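You operate a simulated robot arm through the tools that you are given. There is no shell and no other tool.

Carry out the task below with a simulated robot arm. There is one attempt and no reset: what you move stays moved.

## Task
Wipe the coffee marks off the counter with a damp cloth.
Fine: glass on to the brown round mat, damp the blue cloth on the green round pad, cloth back; drop nothing. Set down upright: water glass, blue bunched cloth. What is to be rubbed or washed off counts as gone when no trace of it is left.

The check looks at the end state, three seconds after you hand in, the way a careful person would. Anything else that was tipped, shoved, dropped, spilled or broken makes it a failure. Flat cloth is picked up by pressing the open fingertips on it (5 to 10 N) and closing them slowly along it; thin cloth reads only 2 to 8 mm in the jaws.

## Robot
A 6-joint arm with a fingered hand, fixed in place. Base frame: the origin is at the foot of the arm, x ahead of it, y to its left, z up; the work surface is at about z = 900. Units: mm, rad, N and s.
With the tool pointing down near the work surface it reaches from about 400 to 940 mm from the base axis. Its first joint turns from -2.897 to 2.897 rad. Payload 5 kg.
Tool frame: the origin (TCP) lies between the finger pads and is the grasp point; the fingertips stand 37 mm ahead of it; z points along the fingers, y is the line along which they close. Largest opening 124 mm; the body of the gripper starts 43 mm behind the TCP. The gripper is a hand of 3 fingers: y runs from the thumb to the fingers, the wrist lies at [-21, -125, -215] in the tool frame, and closing takes about 1.5 s.
Orientation is that of the tool frame in the base frame, as [roll, pitch, yaw] about the fixed x, y, z axes, in that order (R = Rz(yaw) Ry(pitch) Rx(roll)). With the fingers straight down and the wrist toward the robot, the tool's x, y and z point along [0, 1, 0], [1, 0, 0] and [0, 0, -1] of the base frame.

## Interface
- The arm moves only by the tool nudge_tool. Its argument "rows" is one flat list of numbers, 6 for each row, row after row: the shift along the tool's x, y, z in mm, then the turn, a rotation vector about the tool's x, y, z in rad. In form: [x, y, z, ax, ay, az, x, y, z, ax, ay, az, ...]. A call has 1 to 20 rows; each row shifts and turns the commanded pose from where the row before left it, along the tool's axes as they then stand. "fingers" is the opening, from 0 (shut) to 1 (fully open), set as the call begins (left out, the last holds). Each row takes 0.2 s and may step no farther than 50 mm and 0.15 rad from the row before; otherwise, or with a gripper value out of range, the whole call is refused. A pose out of reach is approached as far as the arm can. The call stops where the force on the tool passes 40 N (or 10 N more than at its start, if that is more) or the arm is blocked; 0.2 s more then pass. The fingers move at their own pace (about 72 mm/s each) and stop on an object; they squeeze with about 29 N. The grip force told is the motor's: it shows also when the fingers shut on nothing. Time passes only in rows, and 0.2 s behind the last, so rows that do not move let the fingers close. The reply holds the time, the measured pose of the TCP, the force on the tool along the base axes, the opening and the grip force, in the units named above and with some noise, with the torque about the TCP (base axes, N m) and any sound that the robot's microphone picked up.
- Cameras (640 x 400 px; columns grow to the right, rows downward): "scene" is fixed at [49.9, 500.1, 1480]; the picture's right is [-0.46, -0.89, 0.00], its down [-0.67, 0.35, -0.65] and it looks along [0.58, -0.30, -0.76] (base axes); focal length 214 px, centre (320, 200). "wrist" rides on the gripper at [72, -104, -154] in the tool frame; the picture's right is [-0.83, 0.26, -0.49], its down [-0.51, -0.72, 0.47] and it looks along [-0.23, 0.64, 0.73] (tool axes); focal length 243 px, centre (320, 200). There is no depth. A picture from a camera that has moved, and an enlarged one, comes with that camera's place and axes in the base frame and with its lens.
- grab_frame(camera): a new picture of that camera. No time passes.
- curl_fingers(index, middle, thumb_bend, thumb_turn): sets how far each is bent, from 0 (flat) to 100 (curled in); at 30 the hand is open as for a grip, at 70 the pads meet at the TCP. One left out holds its place. A second passes; each finger stops where it meets its share of the squeeze, and holds until it gets a number again. A gripper value or a shape takes the hand back. It gives what a move gives, with no picture; readings hold the bend of each and the force on the fingers (four entries, about 0 where the hand has none), thumb and palm. thumb_turn goes from beside the hand (0) to across from the fingers (100), as for a grip.
- preshape(shape): the hand has 3 fingers and takes this shape, open, in about a second: jaw (thumb against the fingers, like two jaws); tri (thumb and two fingers); tip (a fingertip pinch); poke (one finger out to press); point (the index stretched); flat (the hand flat); cup (the hand cupped); fist (a fist). The gripper value then closes the fingers along that shape, each until it touches; the sizes above hold for jaw. It gives what a move gives, with no picture.
- close_up(camera, box): a new picture of the part [left, top, right, bottom] of that camera's present view, enlarged. No time passes.
- finish_job(): hands the job in; it is judged then, once.

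Places have to be worked out from the pictures, the camera data and where the tool is seen. Open the gripper and draw the arm clear of the work before you hand the job in, unless the task says otherwise.

The tools are called after ">>>" as a command line: name --argument value ..., lists and objects as JSON in quotes. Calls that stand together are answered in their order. nudge_tool: Moves the arm, as the interface text tells. Its arguments: {"type":"object","properties":{"rows":{"type":"array"},"fingers":{"type":"number"}},"required":["rows"]} The other tools are called the same way: preshape (shape) gives the hand a shape; curl_fingers (index, middle, thumb_bend, thumb_turn) moves the fingers one by one; grab_frame (camera) takes a picture; close_up (camera, box) takes an enlarged picture of a part of a camera's view; finish_job () hands the job in.

At the start:

```text
t: 0.0
tool_pos: [744.3, 18.9, 1248.9]
ee_rot: [3.141, -0.001, 1.571]
contact_force: [0.7, -0.1, 0.4]
ft_torque: [-0.01, -0.04, 0.03]
gripper_width: 123.5
grip_force: 0.1
shape: jaw
bend: [30.0, 30.0, 30.0, 98.0]
finger forces: [0.0, 0.0, 0.0, 0.0, 0.1, 0.0]
```

scene: 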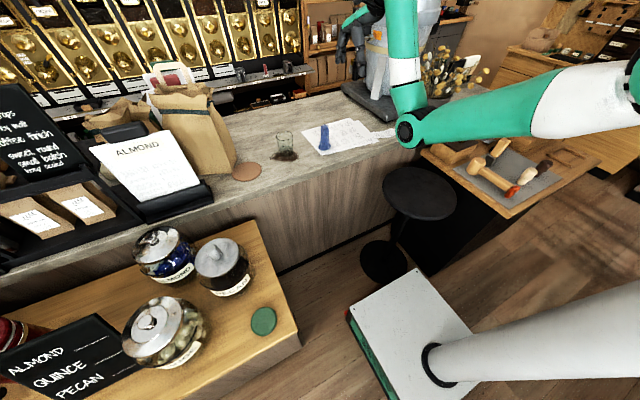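
wrist: 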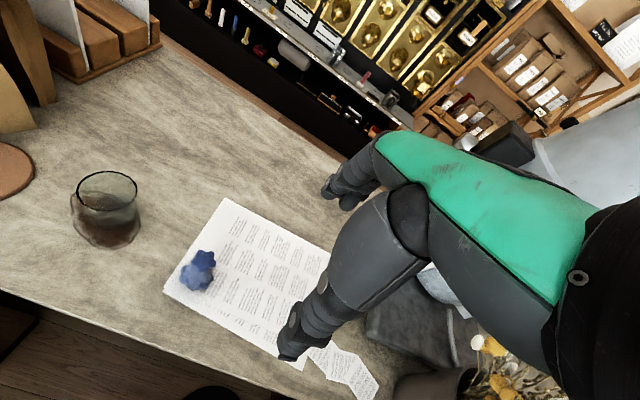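

I start by looking closer at the counter and the jars area to find the glass, cloth, mat, pad and the coffee marks.

>>> close_up --camera "scene" --box '[220, 100, 420, 225]'

>>> close_up --camera "wrist" --box '[0, 120, 320, 320]'

>>> close_up --camera "scene" --box '[100, 210, 320, 348]'

```text
3.20 times, centred on (320, 162) of scene
camera zoom: at [49.9, 500.1, 1480.0], right [-0.46, -0.89, 0.0], down [-0.67, 0.35, -0.65], along [0.58, -0.3, -0.76], focal length 686 px, centre (320, 320)
```

zoom: 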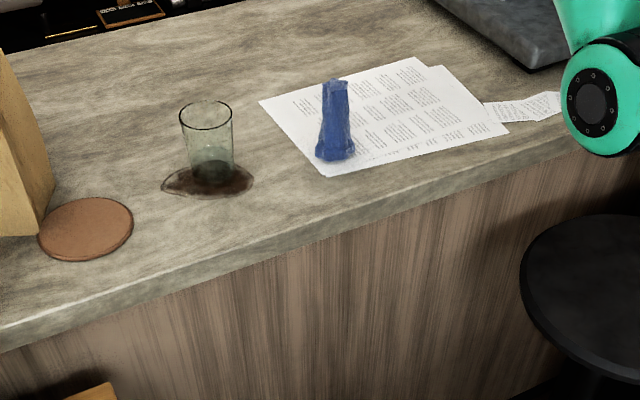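

```text
2.00 times, centred on (160, 220) of wrist
camera zoom: at [639.3, 92.7, 1401.8], right [0.26, -0.83, 0.49], down [-0.72, -0.51, -0.47], along [0.64, -0.23, -0.73], focal length 485 px, centre (640, 160)
```

zoom: 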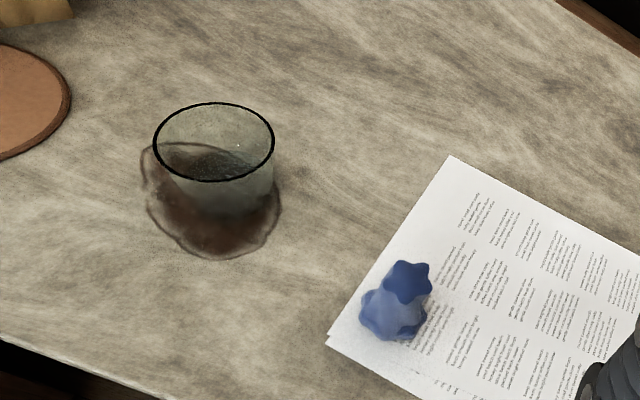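

```text
2.90 times, centred on (210, 279) of scene
camera zoom: at [49.9, 500.1, 1480.0], right [-0.46, -0.89, 0.0], down [-0.67, 0.35, -0.65], along [0.58, -0.3, -0.76], focal length 622 px, centre (639, -29)
```

zoom: 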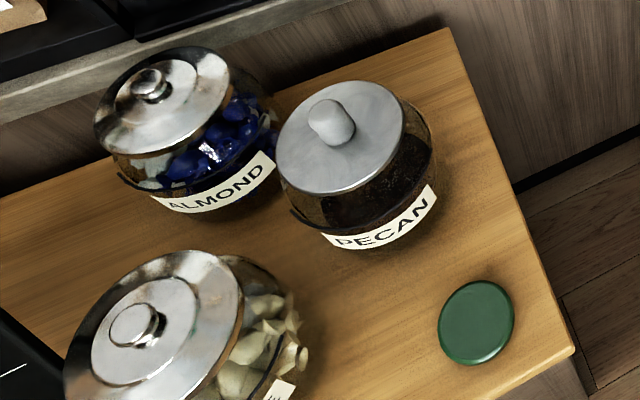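

The glass stands at about (791, 281) on the coffee mark, is about 66 mm wide and 92 mm tall. The mat is near (761, 463) and the bunched cloth near (760, 107), about 100 mm tall. I move to a hover above the glass and turn the hand radially.

>>> nudge_tool --rows '[33, 5.8, 14, 0, 0, 0, 33, 5.8, 14, 0, 0, 0, 33, 5.8, 14, 0, 0, 0, 33, 5.8, 14, 0, 0, 0, 33, 5.8, 14, 0, 0, 0, 33, 5.8, 14, 0, 0, 0, 33, 5.8, 14, 0, 0, 0, 31, 5.8, 14, 0, 0, 0, 0, 0, 0, 0, 0, -0.116, 0, 0, 0, 0, 0, -0.116, 0, 0, 0, 0, 0, -0.116]' --fingers 1

>>> grab_frame --camera "wrist"

>>> grab_frame --camera "scene"

```text
t: 2.4
tool_pos: [791.8, 282.3, 1136.0]
ee_rot: [3.142, 0.001, 1.92]
contact_force: [0.4, -0.1, -0.3]
ft_torque: [0.0, 0.02, 0.02]
gripper_width: 123.8
grip_force: 0.0
shape: jaw
bend: [30.0, 30.0, 30.0, 98.0]
finger forces: [0.1, 0.1, 0.0, 0.0, 0.0, 0.0]
```

```text
taken
camera wrist: at [668.0, 314.7, 1290.5], right [0.53, -0.69, 0.49], down [-0.5, -0.72, -0.47], along [0.68, 0.0, -0.73], focal length 243 px, centre (320, 200)
```

wrist: 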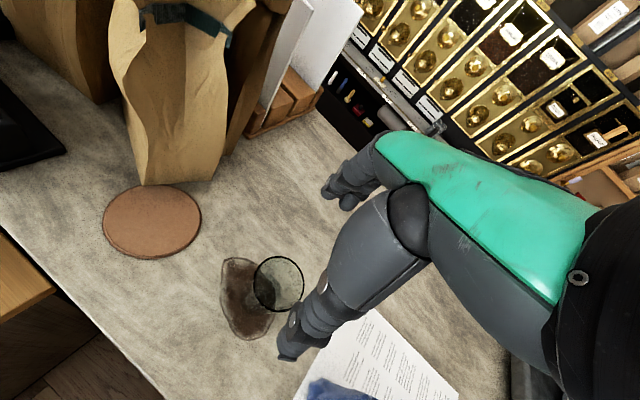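

```text
taken
```

scene: 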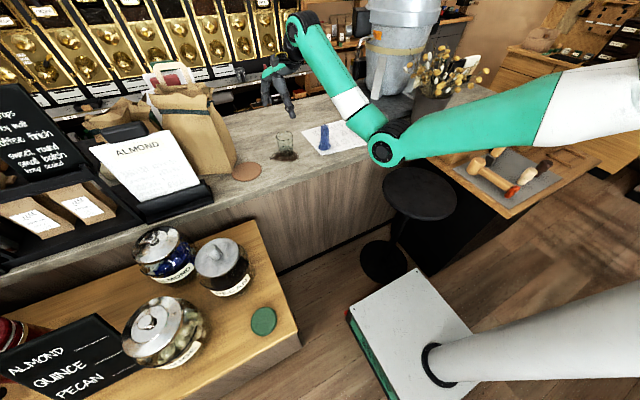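

The rim now shows near pixel (278, 284) in the wrist view; I enlarge it to fix the glass centre and the extent of the mark.

>>> close_up --camera "wrist" --box '[90, 180, 346, 340]'

>>> close_up --camera "scene" --box '[210, 60, 370, 210]'

```text
2.50 times, centred on (218, 260) of wrist
camera zoom: at [668.0, 314.7, 1290.5], right [0.53, -0.69, 0.49], down [-0.5, -0.72, -0.47], along [0.68, 0.0, -0.73], focal length 606 px, centre (575, 50)
```

zoom: 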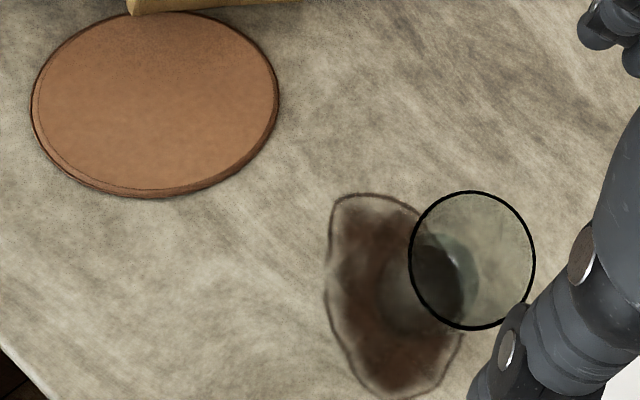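

```text
2.67 times, centred on (290, 135) of scene
camera zoom: at [49.9, 500.1, 1480.0], right [-0.46, -0.89, 0.0], down [-0.67, 0.35, -0.65], along [0.58, -0.3, -0.76], focal length 572 px, centre (400, 373)
```

zoom: 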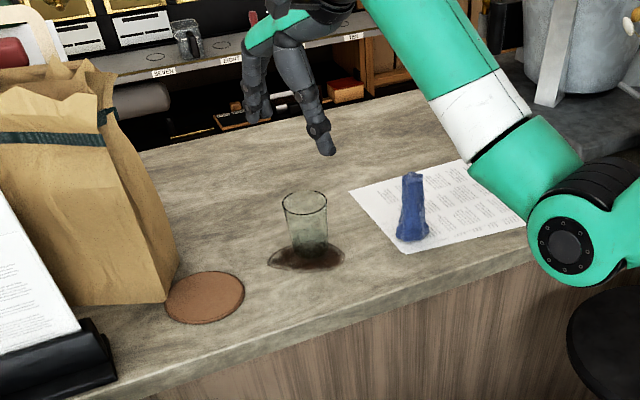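

The wrist view puts the glass axis at about (795, 277), slightly off the tool. I correct that and come down until the fingertips are just above the rim, then look again.

>>> nudge_tool --rows '[-3, 0.6, 20, 0, 0, 0, -3, 0.6, 20, 0, 0, 0, 0, 0, 20, 0, 0, 0, 0, 0, 20, 0, 0, 0, 0, 0, 6, 0, 0, 0, 0, 0, 0, 0, 0, 0]' --fingers 1

>>> grab_frame --camera "wrist"

>>> close_up --camera "scene" --box '[230, 70, 342, 170]'

```text
t: 3.8
tool_pos: [794.9, 277.2, 1050.8]
ee_rot: [3.141, 0.0, 1.918]
contact_force: [0.6, 0.1, 0.1]
ft_torque: [0.02, 0.0, 0.02]
gripper_width: 123.6
grip_force: 0.0
shape: jaw
bend: [30.0, 30.0, 30.0, 98.0]
finger forces: [0.0, 0.0, 0.0, 0.0, 0.1, 0.0]
```

```text
taken
camera wrist: at [670.2, 309.3, 1204.2], right [0.53, -0.69, 0.49], down [-0.51, -0.72, -0.47], along [0.68, 0.0, -0.73], focal length 243 px, centre (320, 200)
```

wrist: 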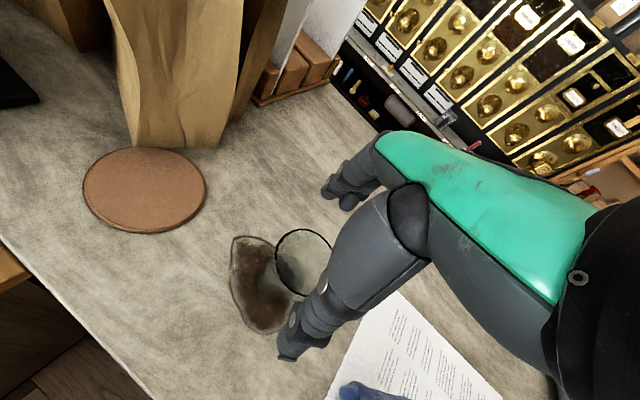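

```text
4.00 times, centred on (286, 120) of scene
camera zoom: at [49.9, 500.1, 1480.0], right [-0.46, -0.89, 0.0], down [-0.67, 0.35, -0.65], along [0.58, -0.3, -0.76], focal length 858 px, centre (456, 520)
```

zoom: 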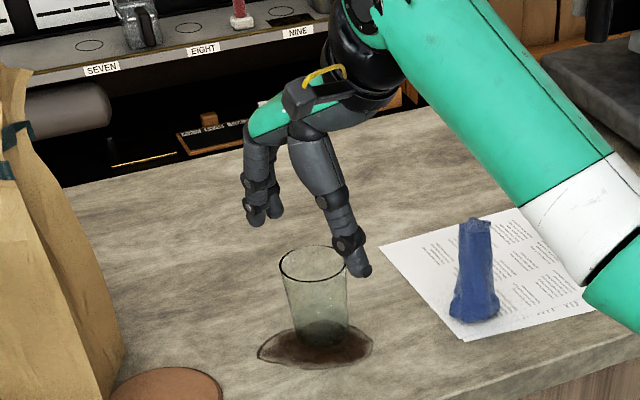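

The rim now measures at about (793, 277, 990), so the tool is centred on it. I descend to z ≈ 962 so the fingertips stay some 25 mm above the counter and the palm clears the rim, then bring the fingers in partway.

>>> nudge_tool --rows '[0, -1, 20, 0, 0, 0, 0, 0, 20, 0, 0, 0, 0, 0, 20, 0, 0, 0, 0, 0, 18, 0, 0, 0, 0, 0, 10, 0, 0, 0, 0, 0, 0, 0, 0, 0]' --fingers 1

>>> grab_frame --camera "wrist"

>>> close_up --camera "scene" --box '[230, 70, 342, 170]'

```text
t: 5.2
tool_pos: [792.2, 276.5, 962.4]
ee_rot: [3.141, 0.0, 1.918]
contact_force: [0.4, -0.7, -0.1]
ft_torque: [0.01, 0.0, 0.0]
gripper_width: 123.6
grip_force: 0.1
shape: jaw
bend: [30.0, 30.0, 30.0, 98.0]
finger forces: [0.0, 0.0, 0.0, 0.1, 0.0, 0.0]
```

```text
taken
camera wrist: at [668.5, 308.3, 1115.3], right [0.53, -0.69, 0.49], down [-0.51, -0.72, -0.47], along [0.68, 0.0, -0.73], focal length 243 px, centre (320, 200)
```

wrist: 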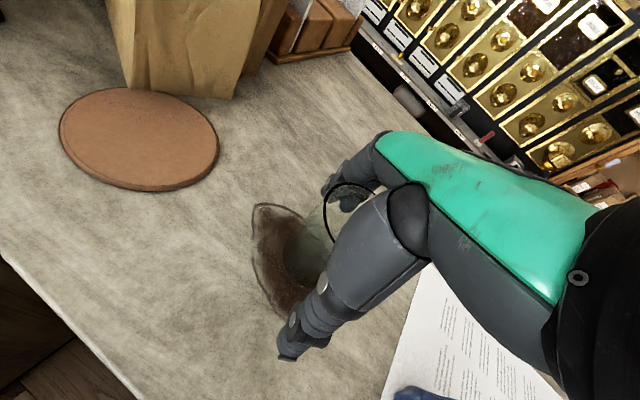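

```text
4.00 times, centred on (286, 120) of scene
camera zoom: at [49.9, 500.1, 1480.0], right [-0.46, -0.89, 0.0], down [-0.67, 0.35, -0.65], along [0.58, -0.3, -0.76], focal length 858 px, centre (456, 520)
```

zoom: 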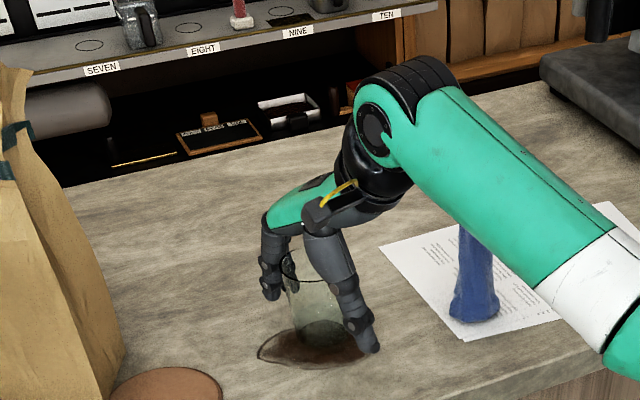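

The glass is between thumb and fingers with no contact force. I close first partway, then on to the glass with still rows so it isn't shoved.

>>> nudge_tool --rows '[0, 0, 0, 0, 0, 0, 0, 0, 0, 0, 0, 0, 0, 0, 0, 0, 0, 0]' --fingers 0.62

>>> grab_frame --camera "wrist"

>>> close_up --camera "scene" --box '[230, 70, 342, 170]'

```text
t: 6.0
tool_pos: [791.2, 276.2, 961.1]
ee_rot: [3.141, 0.0, 1.918]
contact_force: [-0.5, 0.7, 0.6]
ft_torque: [0.03, 0.0, 0.0]
gripper_width: 77.7
grip_force: 0.1
shape: jaw
bend: [73.0, 40.0, 63.0, 100.0]
finger forces: [0.0, 0.0, 0.1, 0.0, 0.1, 0.0]
```

```text
taken
camera wrist: at [668.5, 308.3, 1115.4], right [0.53, -0.69, 0.49], down [-0.51, -0.72, -0.47], along [0.68, 0.0, -0.73], focal length 243 px, centre (320, 200)
```

wrist: 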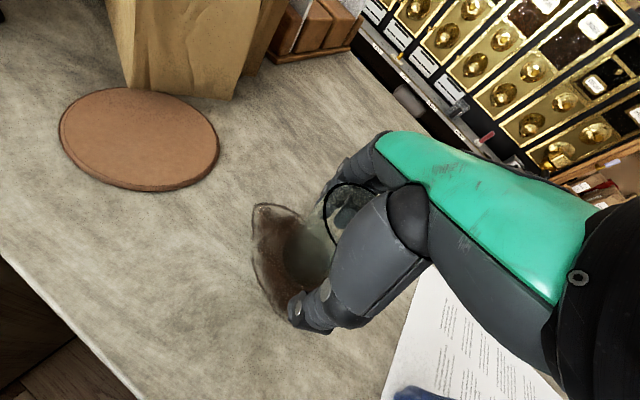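

```text
4.00 times, centred on (286, 120) of scene
camera zoom: at [49.9, 500.1, 1480.0], right [-0.46, -0.89, 0.0], down [-0.67, 0.35, -0.65], along [0.58, -0.3, -0.76], focal length 858 px, centre (456, 520)
```

zoom: 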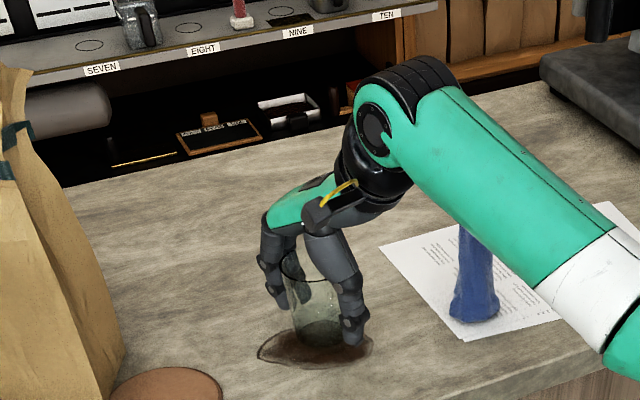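

The bend readings differ (index 73, middle 40), so I look closely whether a finger is passing beside the glass.

>>> close_up --camera "wrist" --box '[230, 140, 390, 340]'

>>> close_up --camera "scene" --box '[270, 110, 334, 170]'

```text
2.00 times, centred on (310, 240) of wrist
camera zoom: at [668.5, 308.3, 1115.4], right [0.53, -0.69, 0.49], down [-0.51, -0.72, -0.47], along [0.68, 0.0, -0.73], focal length 485 px, centre (340, 120)
```

zoom: 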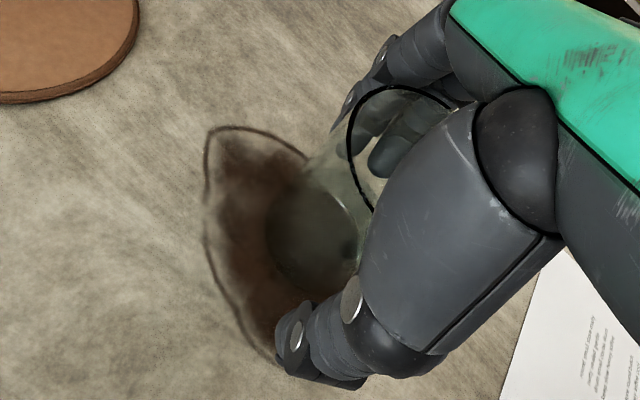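

```text
6.67 times, centred on (302, 140) of scene
camera zoom: at [49.9, 500.1, 1480.0], right [-0.46, -0.89, 0.0], down [-0.67, 0.35, -0.65], along [0.58, -0.3, -0.76], focal length 1430 px, centre (440, 600)
```

zoom: 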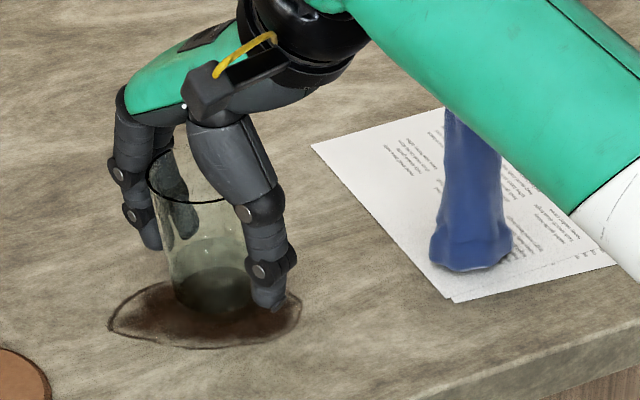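

The projected fingertip positions match both fingers being outside, behind the glass wall, so the glass is properly between them. I now close onto it and hold still.

>>> nudge_tool --rows '[0, 0, 0, 0, 0, 0, 0, 0, 0, 0, 0, 0, 0, 0, 0, 0, 0, 0, 0, 0, 0, 0, 0, 0, 0, 0, 0, 0, 0, 0]' --fingers 0.4

>>> close_up --camera "scene" --box '[270, 110, 334, 170]'

>>> close_up --camera "wrist" --box '[230, 140, 390, 340]'

```text
t: 7.2
tool_pos: [791.3, 277.6, 961.6]
ee_rot: [-3.14, 0.001, 1.919]
contact_force: [-0.4, -0.7, -2.8]
ft_torque: [-0.02, 0.02, 0.0]
gripper_width: 50.5
grip_force: 28.9
shape: jaw
bend: [74.0, 49.0, 72.0, 100.0]
finger forces: [15.6, 8.8, 0.0, 0.1, 26.3, 0.0]
```

```text
6.67 times, centred on (302, 140) of scene
camera zoom: at [49.9, 500.1, 1480.0], right [-0.46, -0.89, 0.0], down [-0.67, 0.35, -0.65], along [0.58, -0.3, -0.76], focal length 1430 px, centre (440, 600)
```

zoom: 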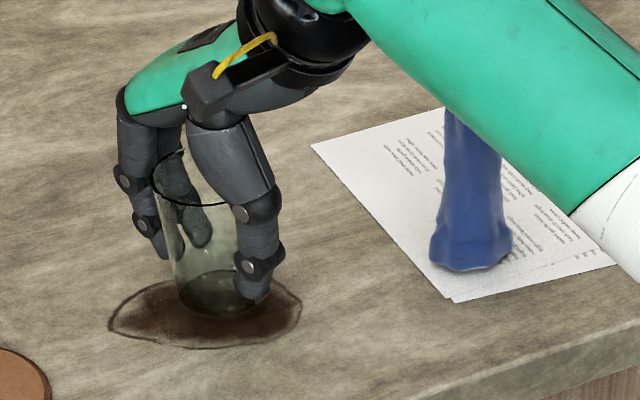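

```text
2.00 times, centred on (310, 240) of wrist
camera zoom: at [668.5, 308.3, 1115.1], right [0.53, -0.69, 0.49], down [-0.51, -0.72, -0.47], along [0.68, 0.0, -0.73], focal length 485 px, centre (340, 120)
```

zoom: 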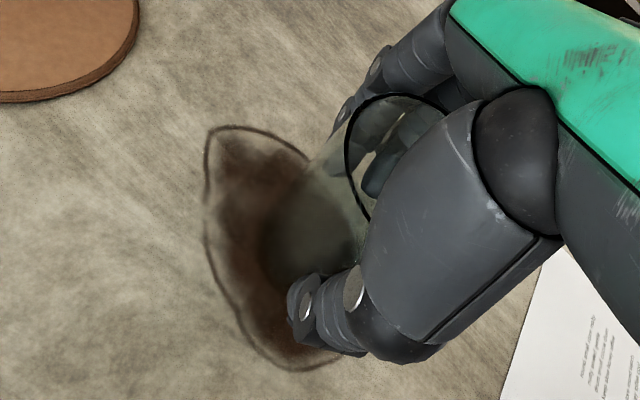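

Grip is 28.9 N at 50.5 mm width with balanced thumb and finger forces, and the glass stands unmoved. I lift slowly, a small step first.

>>> nudge_tool --rows '[0, 0, -2, 0, 0, 0, 0, 0, -3, 0, 0, 0, 0, 0, -5, 0, 0, 0, 0, 0, -5, 0, 0, 0, 0, 0, -5, 0, 0, 0, 0, 0, 0, 0, 0, 0]'

>>> close_up --camera "scene" --box '[270, 110, 334, 170]'

>>> grab_frame --camera "wrist"

```text
t: 8.6
tool_pos: [792.2, 276.1, 980.4]
ee_rot: [3.14, 0.001, 1.918]
contact_force: [-0.7, -0.3, -2.4]
ft_torque: [0.01, -0.02, 0.02]
gripper_width: 50.9
grip_force: 29.6
shape: jaw
bend: [74.0, 49.0, 72.0, 100.0]
finger forces: [15.7, 9.0, 0.0, 0.0, 26.3, 0.0]
```

```text
6.67 times, centred on (302, 140) of scene
camera zoom: at [49.9, 500.1, 1480.0], right [-0.46, -0.89, 0.0], down [-0.67, 0.35, -0.65], along [0.58, -0.3, -0.76], focal length 1430 px, centre (440, 600)
```

zoom: 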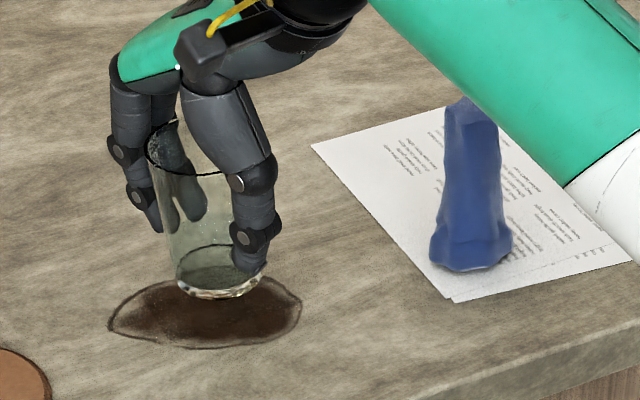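

```text
taken
camera wrist: at [669.0, 308.6, 1135.4], right [0.53, -0.69, 0.49], down [-0.51, -0.72, -0.47], along [0.68, 0.0, -0.73], focal length 243 px, centre (320, 200)
```

wrist: 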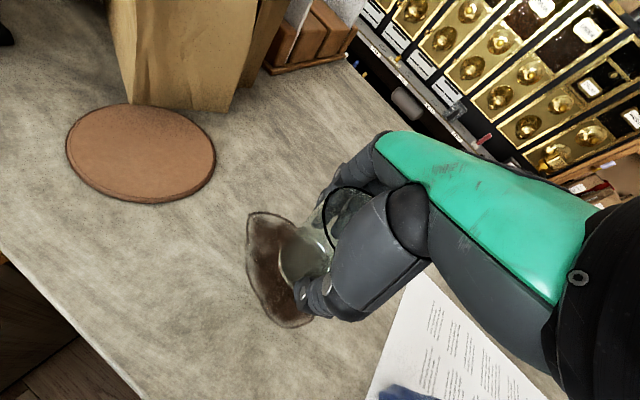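

The glass is off the counter, hanging upright. The mat centre comes out at about (760, 459), with the bag's edge just behind it. I raise a bit more and carry the glass slowly to (755, 448), a little away from the bag.

>>> nudge_tool --rows '[0, 0, -8, 0, 0, 0, 0, 0, -8, 0, 0, 0, 0, 0, -8, 0, 0, 0, 0, 0, -6, 0, 0, 0, 6, 1, 0, 0, 0, 0, 12, 1.6, 0, 0, 0, 0, 14, 2, 0, 0, 0, 0, 14, 2, 0, 0, 0, 0, 14, 2, 0, 0, 0, 0, 14, 2, 0, 0, 0, 0, 14, 2, 0, 0, 0, 0, 14, 2, 0, 0, 0, 0, 14, 2, 0, 0, 0, 0, 14, 2, 0, 0, 0, 0, 14, 2, 0, 0, 0, 0, 14, 1.5, 0, 0, 0, 0, 10, 0.8, 0, 0, 0, 0, 6, 0.8, 0, 0, 0, 0, 0, 0, 0, 0, 0, 0]'

>>> grab_frame --camera "wrist"

>>> close_up --camera "scene" --box '[190, 80, 318, 200]'

```text
t: 12.6
tool_pos: [755.1, 450.8, 1013.5]
ee_rot: [3.142, 0.0, 1.919]
contact_force: [-0.3, 0.1, -3.5]
ft_torque: [0.03, 0.01, 0.02]
gripper_width: 50.5
grip_force: 29.2
shape: jaw
bend: [74.0, 49.0, 72.0, 100.0]
finger forces: [15.8, 9.2, 0.0, 0.0, 26.1, 0.0]
```

```text
taken
camera wrist: at [632.5, 481.8, 1165.8], right [0.53, -0.69, 0.49], down [-0.51, -0.72, -0.47], along [0.68, 0.0, -0.73], focal length 243 px, centre (320, 200)
```

wrist: 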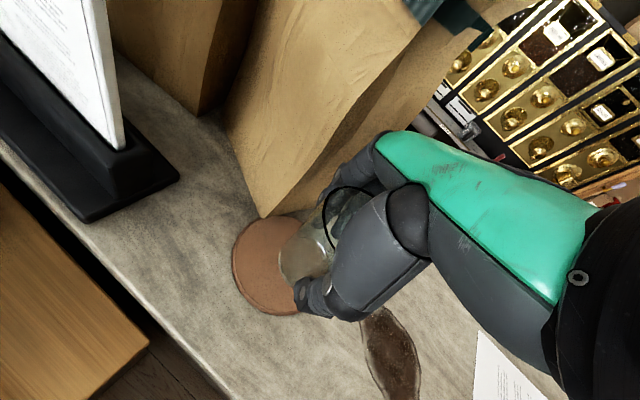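

```text
3.33 times, centred on (254, 140) of scene
camera zoom: at [49.9, 500.1, 1480.0], right [-0.46, -0.89, 0.0], down [-0.67, 0.35, -0.65], along [0.58, -0.3, -0.76], focal length 715 px, centre (540, 400)
```

zoom: 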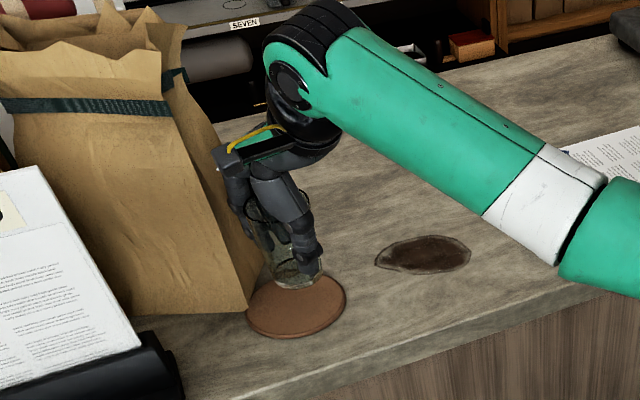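

The glass hangs over the mat about 10 mm short of its centre, and the hand is free of the bag. I lower it with a small correction toward the centre, stopping just above the mat.

>>> nudge_tool --rows '[1, 1.5, 6, 0, 0, 0, 1, 1.5, 8, 0, 0, 0, 0.7, 1.2, 8, 0, 0, 0, 0, 0, 8, 0, 0, 0, 0, 0, 6, 0, 0, 0, 0, 0, 4, 0, 0, 0, 0, 0, 0, 0, 0, 0]'

>>> close_up --camera "scene" --box '[220, 120, 284, 190]'

>>> close_up --camera "wrist" --box '[180, 140, 380, 340]'

```text
t: 14.2
tool_pos: [758.5, 452.5, 972.2]
ee_rot: [-3.139, -0.001, 1.918]
contact_force: [-3.8, -20.8, 4.3]
ft_torque: [0.67, -0.38, -0.78]
gripper_width: 50.5
grip_force: 28.8
shape: jaw
bend: [74.0, 49.0, 72.0, 100.0]
finger forces: [42.1, 10.8, 0.1, 0.0, 29.2, 0.1]
```

```text
5.71 times, centred on (252, 155) of scene
camera zoom: at [49.9, 500.1, 1480.0], right [-0.46, -0.89, 0.0], down [-0.67, 0.35, -0.65], along [0.58, -0.3, -0.76], focal length 1226 px, centre (709, 457)
```

zoom: 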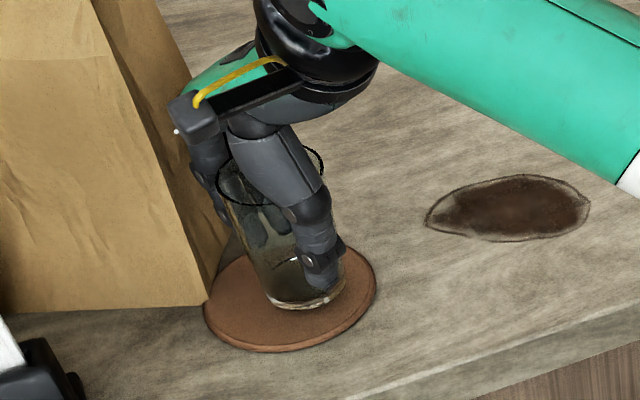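

```text
2.00 times, centred on (280, 240) of wrist
camera zoom: at [635.2, 484.3, 1126.5], right [0.53, -0.69, 0.49], down [-0.51, -0.72, -0.47], along [0.68, 0.0, -0.73], focal length 485 px, centre (400, 120)
```

zoom: 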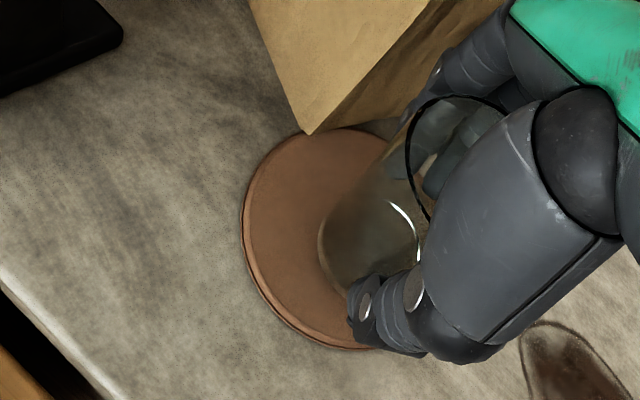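

The side force of −20.8 N in y shows the index finger is pressing on the paper bag; the glass is still upright and the bag corner is where it was. I back straight off from the bag at once.

>>> nudge_tool --rows '[-4, -4, 0, 0, 0, 0, -5, -5, 0, 0, 0, 0, -5, -5, 0, 0, 0, 0, 0, 0, 0, 0, 0, 0]'

>>> close_up --camera "scene" --box '[190, 80, 318, 200]'

>>> grab_frame --camera "wrist"

```text
t: 15.2
tool_pos: [750.4, 434.5, 972.2]
ee_rot: [3.141, 0.002, 1.92]
contact_force: [-0.2, -0.7, -3.2]
ft_torque: [0.01, 0.01, -0.03]
gripper_width: 50.0
grip_force: 28.7
shape: jaw
bend: [74.0, 49.0, 72.0, 100.0]
finger forces: [16.8, 9.8, 0.1, 0.0, 27.7, 0.1]
```

```text
3.33 times, centred on (254, 140) of scene
camera zoom: at [49.9, 500.1, 1480.0], right [-0.46, -0.89, 0.0], down [-0.67, 0.35, -0.65], along [0.58, -0.3, -0.76], focal length 715 px, centre (540, 400)
```

zoom: 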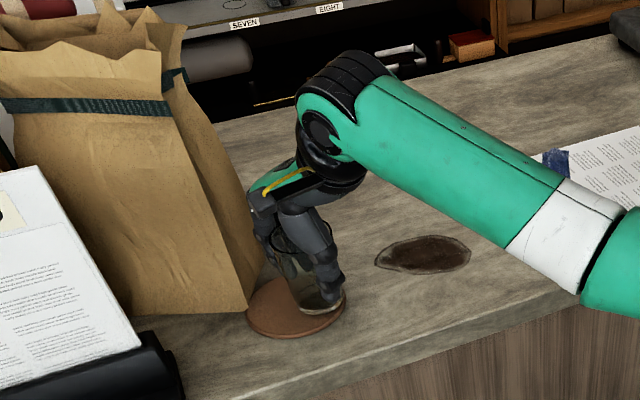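

```text
taken
camera wrist: at [626.9, 467.5, 1125.7], right [0.53, -0.69, 0.49], down [-0.51, -0.72, -0.47], along [0.68, 0.0, -0.73], focal length 243 px, centre (320, 200)
```

wrist: 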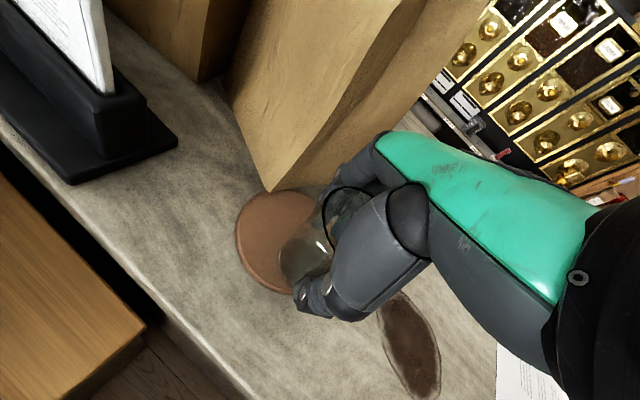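

The hand is free again (side force near 0), the bag looks unmoved, and the glass is upright just above the mat. I turn the hand so the fingers point away from the bag, then edge back toward the mat centre while watching the side force.

>>> nudge_tool --rows '[0, 0, 0, 0, 0, 0.08, 0, 0, 0, 0, 0, 0.09, 0, 0, 0, 0, 0, 0.09, 0, 0, 0, 0, 0, 0.09, 0, 0, 0, 0, 0, 0]'

>>> grab_frame --camera "wrist"

>>> close_up --camera "scene" --box '[220, 120, 284, 190]'

```text
t: 16.4
tool_pos: [750.9, 434.0, 973.2]
ee_rot: [3.14, 0.001, 1.569]
contact_force: [0.4, 0.9, -2.6]
ft_torque: [0.0, 0.02, 0.01]
gripper_width: 50.3
grip_force: 29.4
shape: jaw
bend: [74.0, 49.0, 72.0, 100.0]
finger forces: [17.0, 9.7, 0.0, 0.0, 27.6, 0.0]
```

```text
taken
camera wrist: at [645.9, 507.0, 1126.0], right [0.26, -0.83, 0.49], down [-0.72, -0.5, -0.47], along [0.64, -0.23, -0.73], focal length 243 px, centre (320, 200)
```

wrist: 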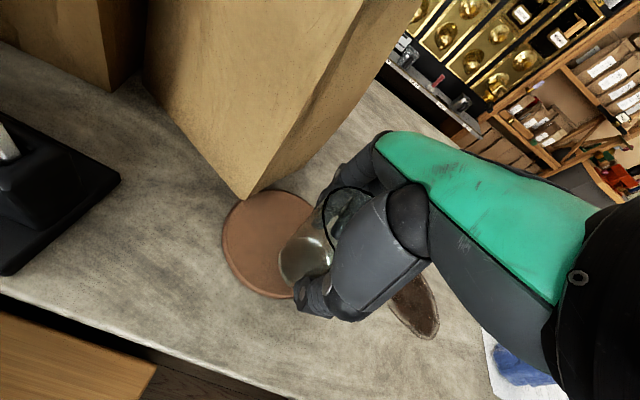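

```text
5.71 times, centred on (252, 155) of scene
camera zoom: at [49.9, 500.1, 1480.0], right [-0.46, -0.89, 0.0], down [-0.67, 0.35, -0.65], along [0.58, -0.3, -0.76], focal length 1226 px, centre (709, 457)
```

zoom: 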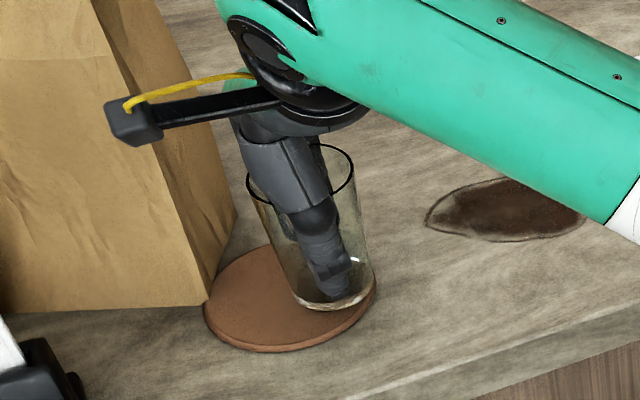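

Turned, no contact; the mat centre still reads about (760, 460). I edge 10 mm toward it first and check the side force.

>>> nudge_tool --rows '[3, 2, 0, 0, 0, 0, 4, 2, 0, 0, 0, 0, 3, 2, 0, 0, 0, 0, 0, 0, 0, 0, 0, 0]'

```text
t: 17.4
tool_pos: [756.7, 444.8, 971.6]
ee_rot: [3.141, 0.0, 1.572]
contact_force: [-0.8, 0.2, -2.6]
ft_torque: [0.02, 0.02, 0.0]
gripper_width: 50.4
grip_force: 28.4
shape: jaw
bend: [74.0, 49.0, 72.0, 100.0]
finger forces: [16.9, 9.9, 0.0, 0.0, 27.6, 0.0]
```

No side force at (757, 445). I go another few millimetres toward the mat centre.

>>> nudge_tool --rows '[3, 1, 0, 0, 0, 0, 3, 1, 0, 0, 0, 0, 0, 0, 0, 0, 0, 0]'

>>> grab_frame --camera "wrist"

>>> close_up --camera "scene" --box '[220, 120, 284, 190]'

```text
t: 18.2
tool_pos: [758.7, 448.8, 971.4]
ee_rot: [-3.141, 0.0, 1.57]
contact_force: [1.0, 0.8, -3.4]
ft_torque: [0.0, 0.02, 0.01]
gripper_width: 50.5
grip_force: 29.0
shape: jaw
bend: [74.0, 49.0, 72.0, 100.0]
finger forces: [16.9, 9.8, 0.0, 0.0, 27.6, 0.1]
```

```text
taken
camera wrist: at [653.9, 522.2, 1125.4], right [0.26, -0.83, 0.49], down [-0.72, -0.51, -0.47], along [0.64, -0.23, -0.73], focal length 243 px, centre (320, 200)
```

wrist: 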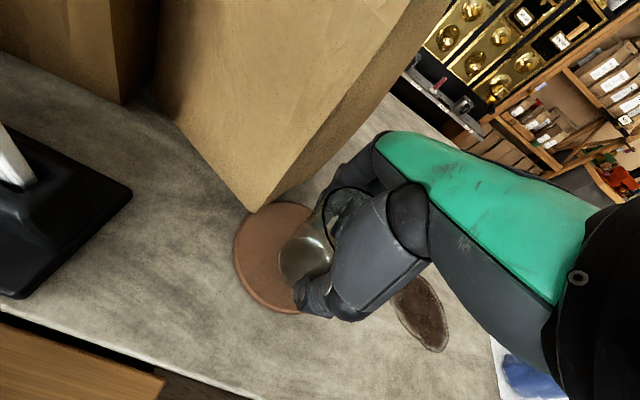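

```text
5.71 times, centred on (252, 155) of scene
camera zoom: at [49.9, 500.1, 1480.0], right [-0.46, -0.89, 0.0], down [-0.67, 0.35, -0.65], along [0.58, -0.3, -0.76], focal length 1226 px, centre (709, 457)
```

zoom: 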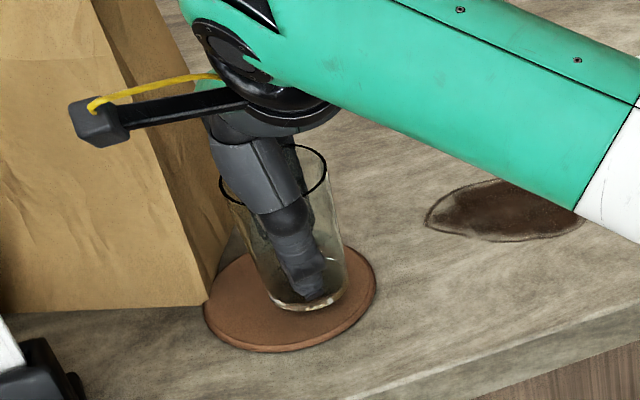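

No side contact, and the glass sits well over the mat. I lower it in small steps until it takes weight.

>>> nudge_tool --rows '[0, 0, 2, 0, 0, 0, 0, 0, 1, 0, 0, 0, 0, 0, 0, 0, 0, 0]'

```text
t: 19.0
tool_pos: [758.7, 449.5, 968.6]
ee_rot: [-3.141, -0.001, 1.567]
contact_force: [0.9, 0.5, -3.1]
ft_torque: [0.01, 0.0, -0.03]
gripper_width: 50.2
grip_force: 28.9
shape: jaw
bend: [74.0, 49.0, 72.0, 100.0]
finger forces: [16.9, 9.7, 0.0, 0.0, 27.6, 0.0]
```

Still carrying the full weight (−3.1 N), so the glass isn't down yet. I go 2 mm further.

>>> nudge_tool --rows '[0, 0, 1, 0, 0, 0, 0, 0, 1, 0, 0, 0, 0, 0, 0, 0, 0, 0]'

```text
t: 19.8
tool_pos: [757.1, 449.7, 966.8]
ee_rot: [-3.142, -0.001, 1.569]
contact_force: [0.1, -1.4, -3.1]
ft_torque: [0.01, 0.01, 0.01]
gripper_width: 50.3
grip_force: 29.0
shape: jaw
bend: [74.0, 49.0, 72.0, 100.0]
finger forces: [16.9, 9.9, 0.0, 0.0, 27.7, 0.0]
```

Still no contact at z 966.8; I continue down 2 mm.

>>> nudge_tool --rows '[0, 0, 1, 0, 0, 0, 0, 0, 1, 0, 0, 0, 0, 0, 0, 0, 0, 0]'

```text
t: 20.6
tool_pos: [758.2, 450.0, 964.9]
ee_rot: [3.139, -0.002, 1.57]
contact_force: [0.2, -0.5, -0.5]
ft_torque: [-0.02, -0.01, -0.02]
gripper_width: 50.3
grip_force: 28.8
shape: jaw
bend: [74.0, 49.0, 72.0, 100.0]
finger forces: [17.0, 10.3, 0.1, 0.0, 27.2, 0.0]
```

The weight on the tool dropped from −3.1 to −0.5 N, so the glass touches the mat. I add 0.6 mm to seat it and check.

>>> nudge_tool --rows '[0, 0, 0.6, 0, 0, 0, 0, 0, 0, 0, 0, 0]'

>>> close_up --camera "scene" --box '[220, 120, 284, 190]'

```text
t: 21.2
tool_pos: [758.3, 450.4, 965.9]
ee_rot: [3.139, 0.0, 1.569]
contact_force: [1.7, -1.3, 1.5]
ft_torque: [-0.05, -0.09, 0.0]
gripper_width: 50.3
grip_force: 28.8
shape: jaw
bend: [74.0, 49.0, 72.0, 100.0]
finger forces: [17.0, 10.8, 0.0, 0.0, 27.1, 0.0]
```

```text
5.71 times, centred on (252, 155) of scene
camera zoom: at [49.9, 500.1, 1480.0], right [-0.46, -0.89, 0.0], down [-0.67, 0.35, -0.65], along [0.58, -0.3, -0.76], focal length 1226 px, centre (709, 457)
```

zoom: 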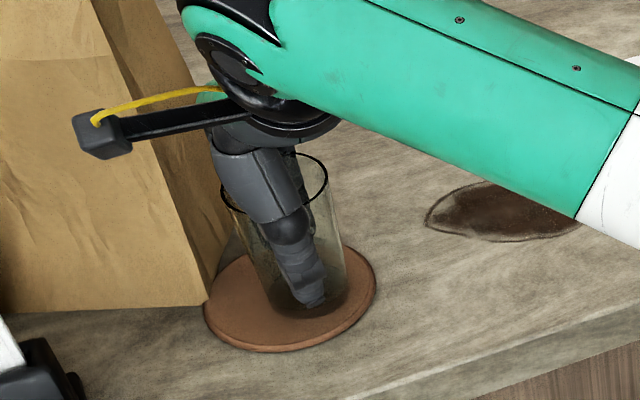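

The glass is seated on the mat (+1.5 N) and upright. I open the fingers a little first to release it without dragging.

>>> nudge_tool --rows '[0, 0, 0, 0, 0, 0, 0, 0, 0, 0, 0, 0]' --fingers 0.55

>>> nudge_tool --rows '[0, 0, 0, 0, 0, 0, 0, 0, 0, 0, 0, 0, 0, 0, 0, 0, 0, 0]' --fingers 0.8

>>> grab_frame --camera "wrist"

>>> close_up --camera "scene" --box '[220, 120, 284, 190]'

```text
t: 21.8
tool_pos: [757.6, 450.9, 962.9]
ee_rot: [-3.142, 0.0, 1.569]
contact_force: [-0.5, -1.2, 0.5]
ft_torque: [-0.02, 0.04, 0.01]
gripper_width: 67.8
grip_force: 0.0
shape: jaw
bend: [74.0, 43.0, 67.0, 100.0]
finger forces: [0.1, 0.0, 0.0, 0.1, 0.1, 0.0]
```

```text
t: 22.6
tool_pos: [758.7, 450.9, 964.5]
ee_rot: [3.141, 0.0, 1.569]
contact_force: [-0.4, 0.1, -0.3]
ft_torque: [-0.02, 0.0, 0.03]
gripper_width: 98.9
grip_force: 0.0
shape: jaw
bend: [26.0, 34.0, 50.0, 99.0]
finger forces: [0.0, 0.1, 0.1, 0.1, 0.1, 0.0]
```

```text
taken
camera wrist: at [653.5, 523.3, 1118.4], right [0.26, -0.83, 0.49], down [-0.72, -0.51, -0.47], along [0.64, -0.23, -0.73], focal length 243 px, centre (320, 200)
```

wrist: 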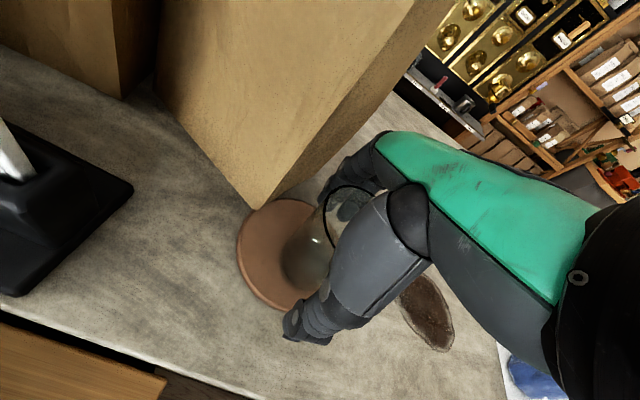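

```text
5.71 times, centred on (252, 155) of scene
camera zoom: at [49.9, 500.1, 1480.0], right [-0.46, -0.89, 0.0], down [-0.67, 0.35, -0.65], along [0.58, -0.3, -0.76], focal length 1226 px, centre (709, 457)
```

zoom: 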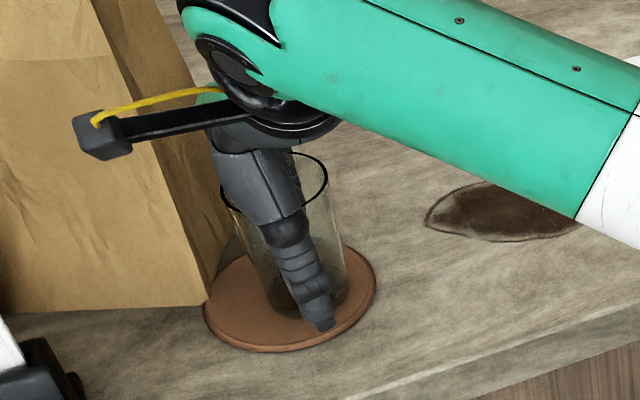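

The fingers are open to 99 mm with no load and the glass stands upright on the mat. I lift straight up past the rim.

>>> nudge_tool --rows '[0, 0, -6, 0, 0, 0, 0, 0, -10, 0, 0, 0, 0, 0, -15, 0, 0, 0, 0, 0, -20, 0, 0, 0, 0, 0, -25, 0, 0, 0, 0, 0, -30, 0, 0, 0, 0, 0, -30, 0, 0, 0, 0, 0, -20, 0, 0, 0, 0, 0, 0, 0, 0, 0]'

>>> grab_frame --camera "wrist"

>>> close_up --camera "scene" --box '[190, 80, 350, 200]'

```text
t: 24.6
tool_pos: [757.6, 451.5, 1119.5]
ee_rot: [-3.141, 0.0, 1.568]
contact_force: [0.9, -0.2, 0.0]
ft_torque: [0.0, 0.0, -0.02]
gripper_width: 98.8
grip_force: 0.1
shape: jaw
bend: [26.0, 34.0, 50.0, 99.0]
finger forces: [0.0, 0.0, 0.0, 0.0, 0.0, 0.0]
```

```text
taken
camera wrist: at [652.4, 523.7, 1274.1], right [0.26, -0.83, 0.49], down [-0.72, -0.51, -0.47], along [0.64, -0.23, -0.73], focal length 243 px, centre (320, 200)
```

wrist: 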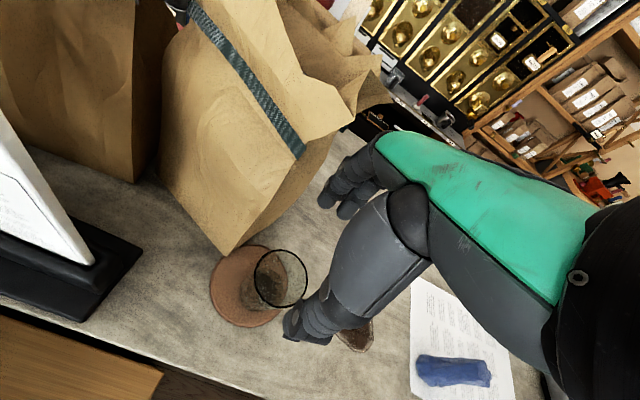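

```text
3.33 times, centred on (270, 140) of scene
camera zoom: at [49.9, 500.1, 1480.0], right [-0.46, -0.89, 0.0], down [-0.67, 0.35, -0.65], along [0.58, -0.3, -0.76], focal length 715 px, centre (487, 400)
```

zoom: 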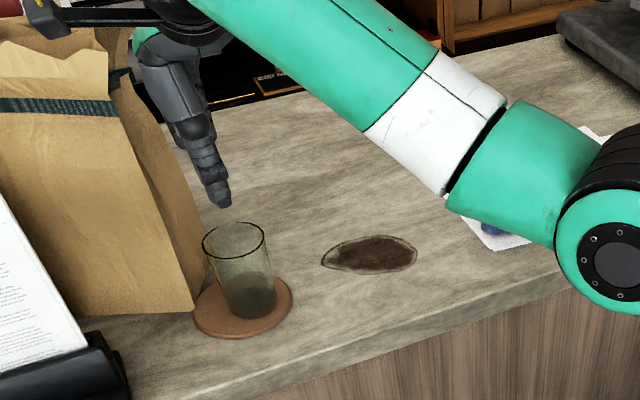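

The glass stands upright on the mat; the bag, card stand and mark look undisturbed. The coffee mark spans roughly x 745–806, y 238–354. Next I go over to the cloth near (760, 107) at safe height and look.

>>> nudge_tool --rows '[-15, 0, -5, 0, 0, 0, -30, 0, -5, 0, 0, 0, -34, 0, 0, 0, 0, 0, -34, 0, 0, 0, 0, 0, -34, 0, 0, 0, 0, 0, -34, 0, 0, 0, 0, 0, -34, 0, 0, 0, 0, 0, -34, 0, 0, 0, 0, 0, -34, 0, 0, 0, 0, 0, -34, 0.5, 0, 0, 0, 0, -22, 1, 0, 0, 0, 0, -5, 0, 0, 0, 0, 0, 0, 0, 0, 0, 0, 0]' --fingers 1

>>> grab_frame --camera "wrist"

>>> close_up --camera "scene" --box '[220, 60, 412, 180]'

```text
t: 27.4
tool_pos: [758.5, 107.0, 1130.1]
ee_rot: [3.141, -0.001, 1.569]
contact_force: [-1.0, 0.2, 0.3]
ft_torque: [0.0, 0.0, 0.01]
gripper_width: 123.8
grip_force: 0.0
shape: jaw
bend: [30.0, 30.0, 30.0, 98.0]
finger forces: [0.1, 0.1, 0.0, 0.1, 0.0, 0.1]
```

```text
taken
camera wrist: at [654.5, 178.8, 1284.7], right [0.26, -0.83, 0.49], down [-0.72, -0.51, -0.47], along [0.64, -0.23, -0.73], focal length 243 px, centre (320, 200)
```

wrist: 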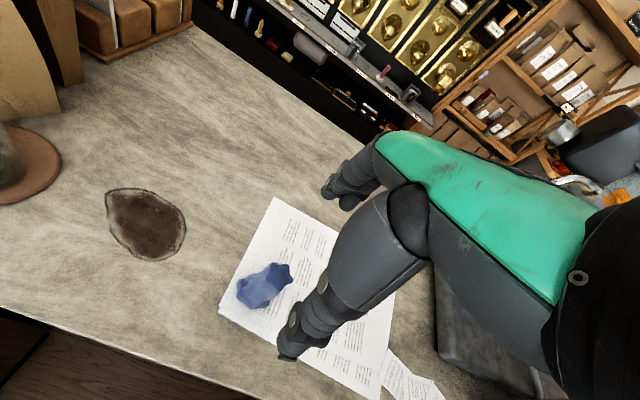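

```text
3.33 times, centred on (316, 120) of scene
camera zoom: at [49.9, 500.1, 1480.0], right [-0.46, -0.89, 0.0], down [-0.67, 0.35, -0.65], along [0.58, -0.3, -0.76], focal length 715 px, centre (333, 467)
```

zoom: 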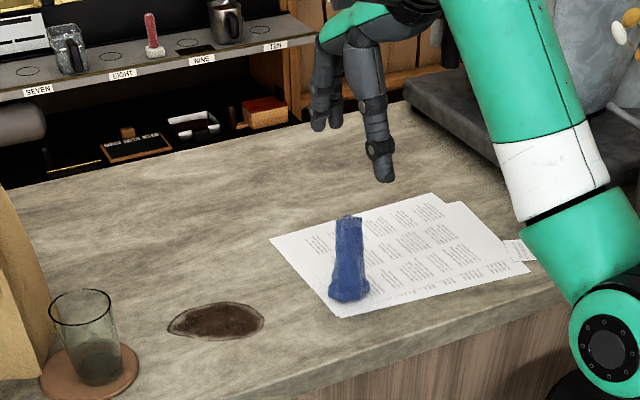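

>>> close_up --camera "wrist" --box '[80, 170, 320, 340]'

>>> close_up --camera "wrist" --box '[200, 220, 340, 340]'

```text
2.35 times, centred on (200, 255) of wrist
camera zoom: at [654.5, 178.8, 1284.7], right [0.26, -0.83, 0.49], down [-0.72, -0.51, -0.47], along [0.64, -0.23, -0.73], focal length 571 px, centre (602, 71)
```

zoom: 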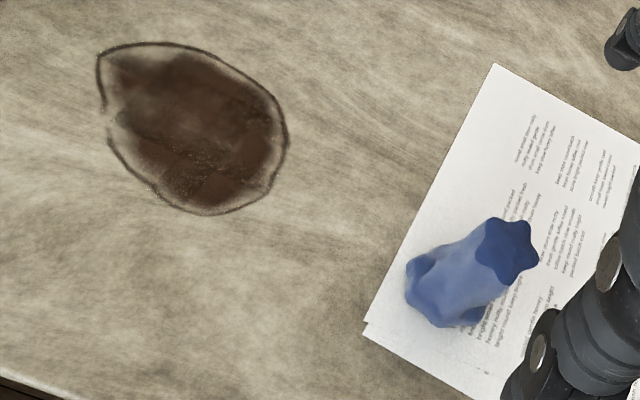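

```text
3.33 times, centred on (270, 280) of wrist
camera zoom: at [654.5, 178.8, 1284.7], right [0.26, -0.83, 0.49], down [-0.72, -0.51, -0.47], along [0.64, -0.23, -0.73], focal length 809 px, centre (487, -67)
```

zoom: 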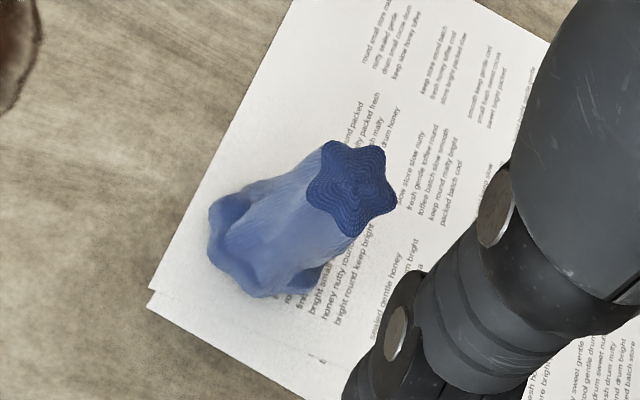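

The cloth is a star-shaped bunch standing on the paper; its axis is at about (762, 105.5), top z ≈ 1003. The mark spans about x 744–828, y 229–344. I correct and descend to just above the cloth top, then verify.

>>> nudge_tool --rows '[-0.8, 1.8, 20, 0, 0, 0, -0.7, 1.7, 25, 0, 0, 0, 0, 0, 20, 0, 0, 0, 0, 0, 10, 0, 0, 0, 0, 0, 0, 0, 0, 0]' --fingers 1

>>> grab_frame --camera "wrist"

>>> close_up --camera "scene" --box '[270, 70, 382, 170]'

```text
t: 28.6
tool_pos: [764.7, 104.3, 1056.2]
ee_rot: [-3.14, 0.001, 1.57]
contact_force: [0.7, 0.9, -0.2]
ft_torque: [0.02, -0.02, 0.01]
gripper_width: 124.0
grip_force: 0.1
shape: jaw
bend: [30.0, 30.0, 30.0, 98.0]
finger forces: [0.1, 0.0, 0.0, 0.0, 0.1, 0.0]
```

```text
taken
camera wrist: at [659.1, 177.4, 1209.1], right [0.26, -0.83, 0.49], down [-0.72, -0.51, -0.47], along [0.64, -0.23, -0.73], focal length 243 px, centre (320, 200)
```

wrist: 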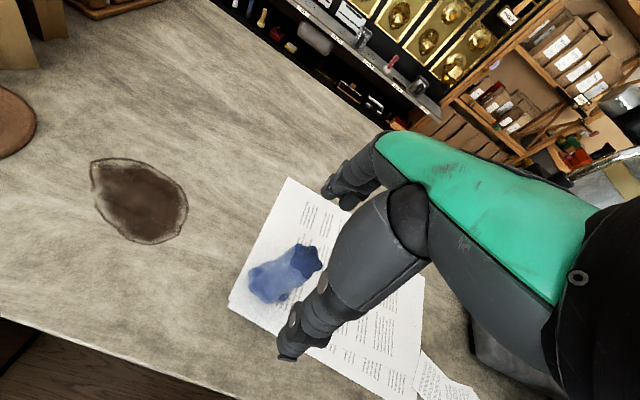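

```text
4.00 times, centred on (326, 120) of scene
camera zoom: at [49.9, 500.1, 1480.0], right [-0.46, -0.89, 0.0], down [-0.67, 0.35, -0.65], along [0.58, -0.3, -0.76], focal length 858 px, centre (296, 520)
```

zoom: 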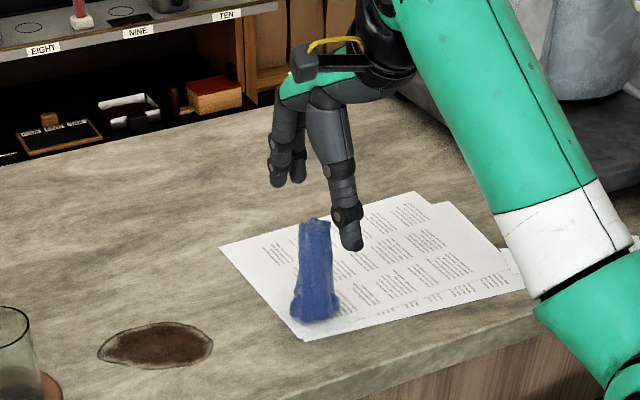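

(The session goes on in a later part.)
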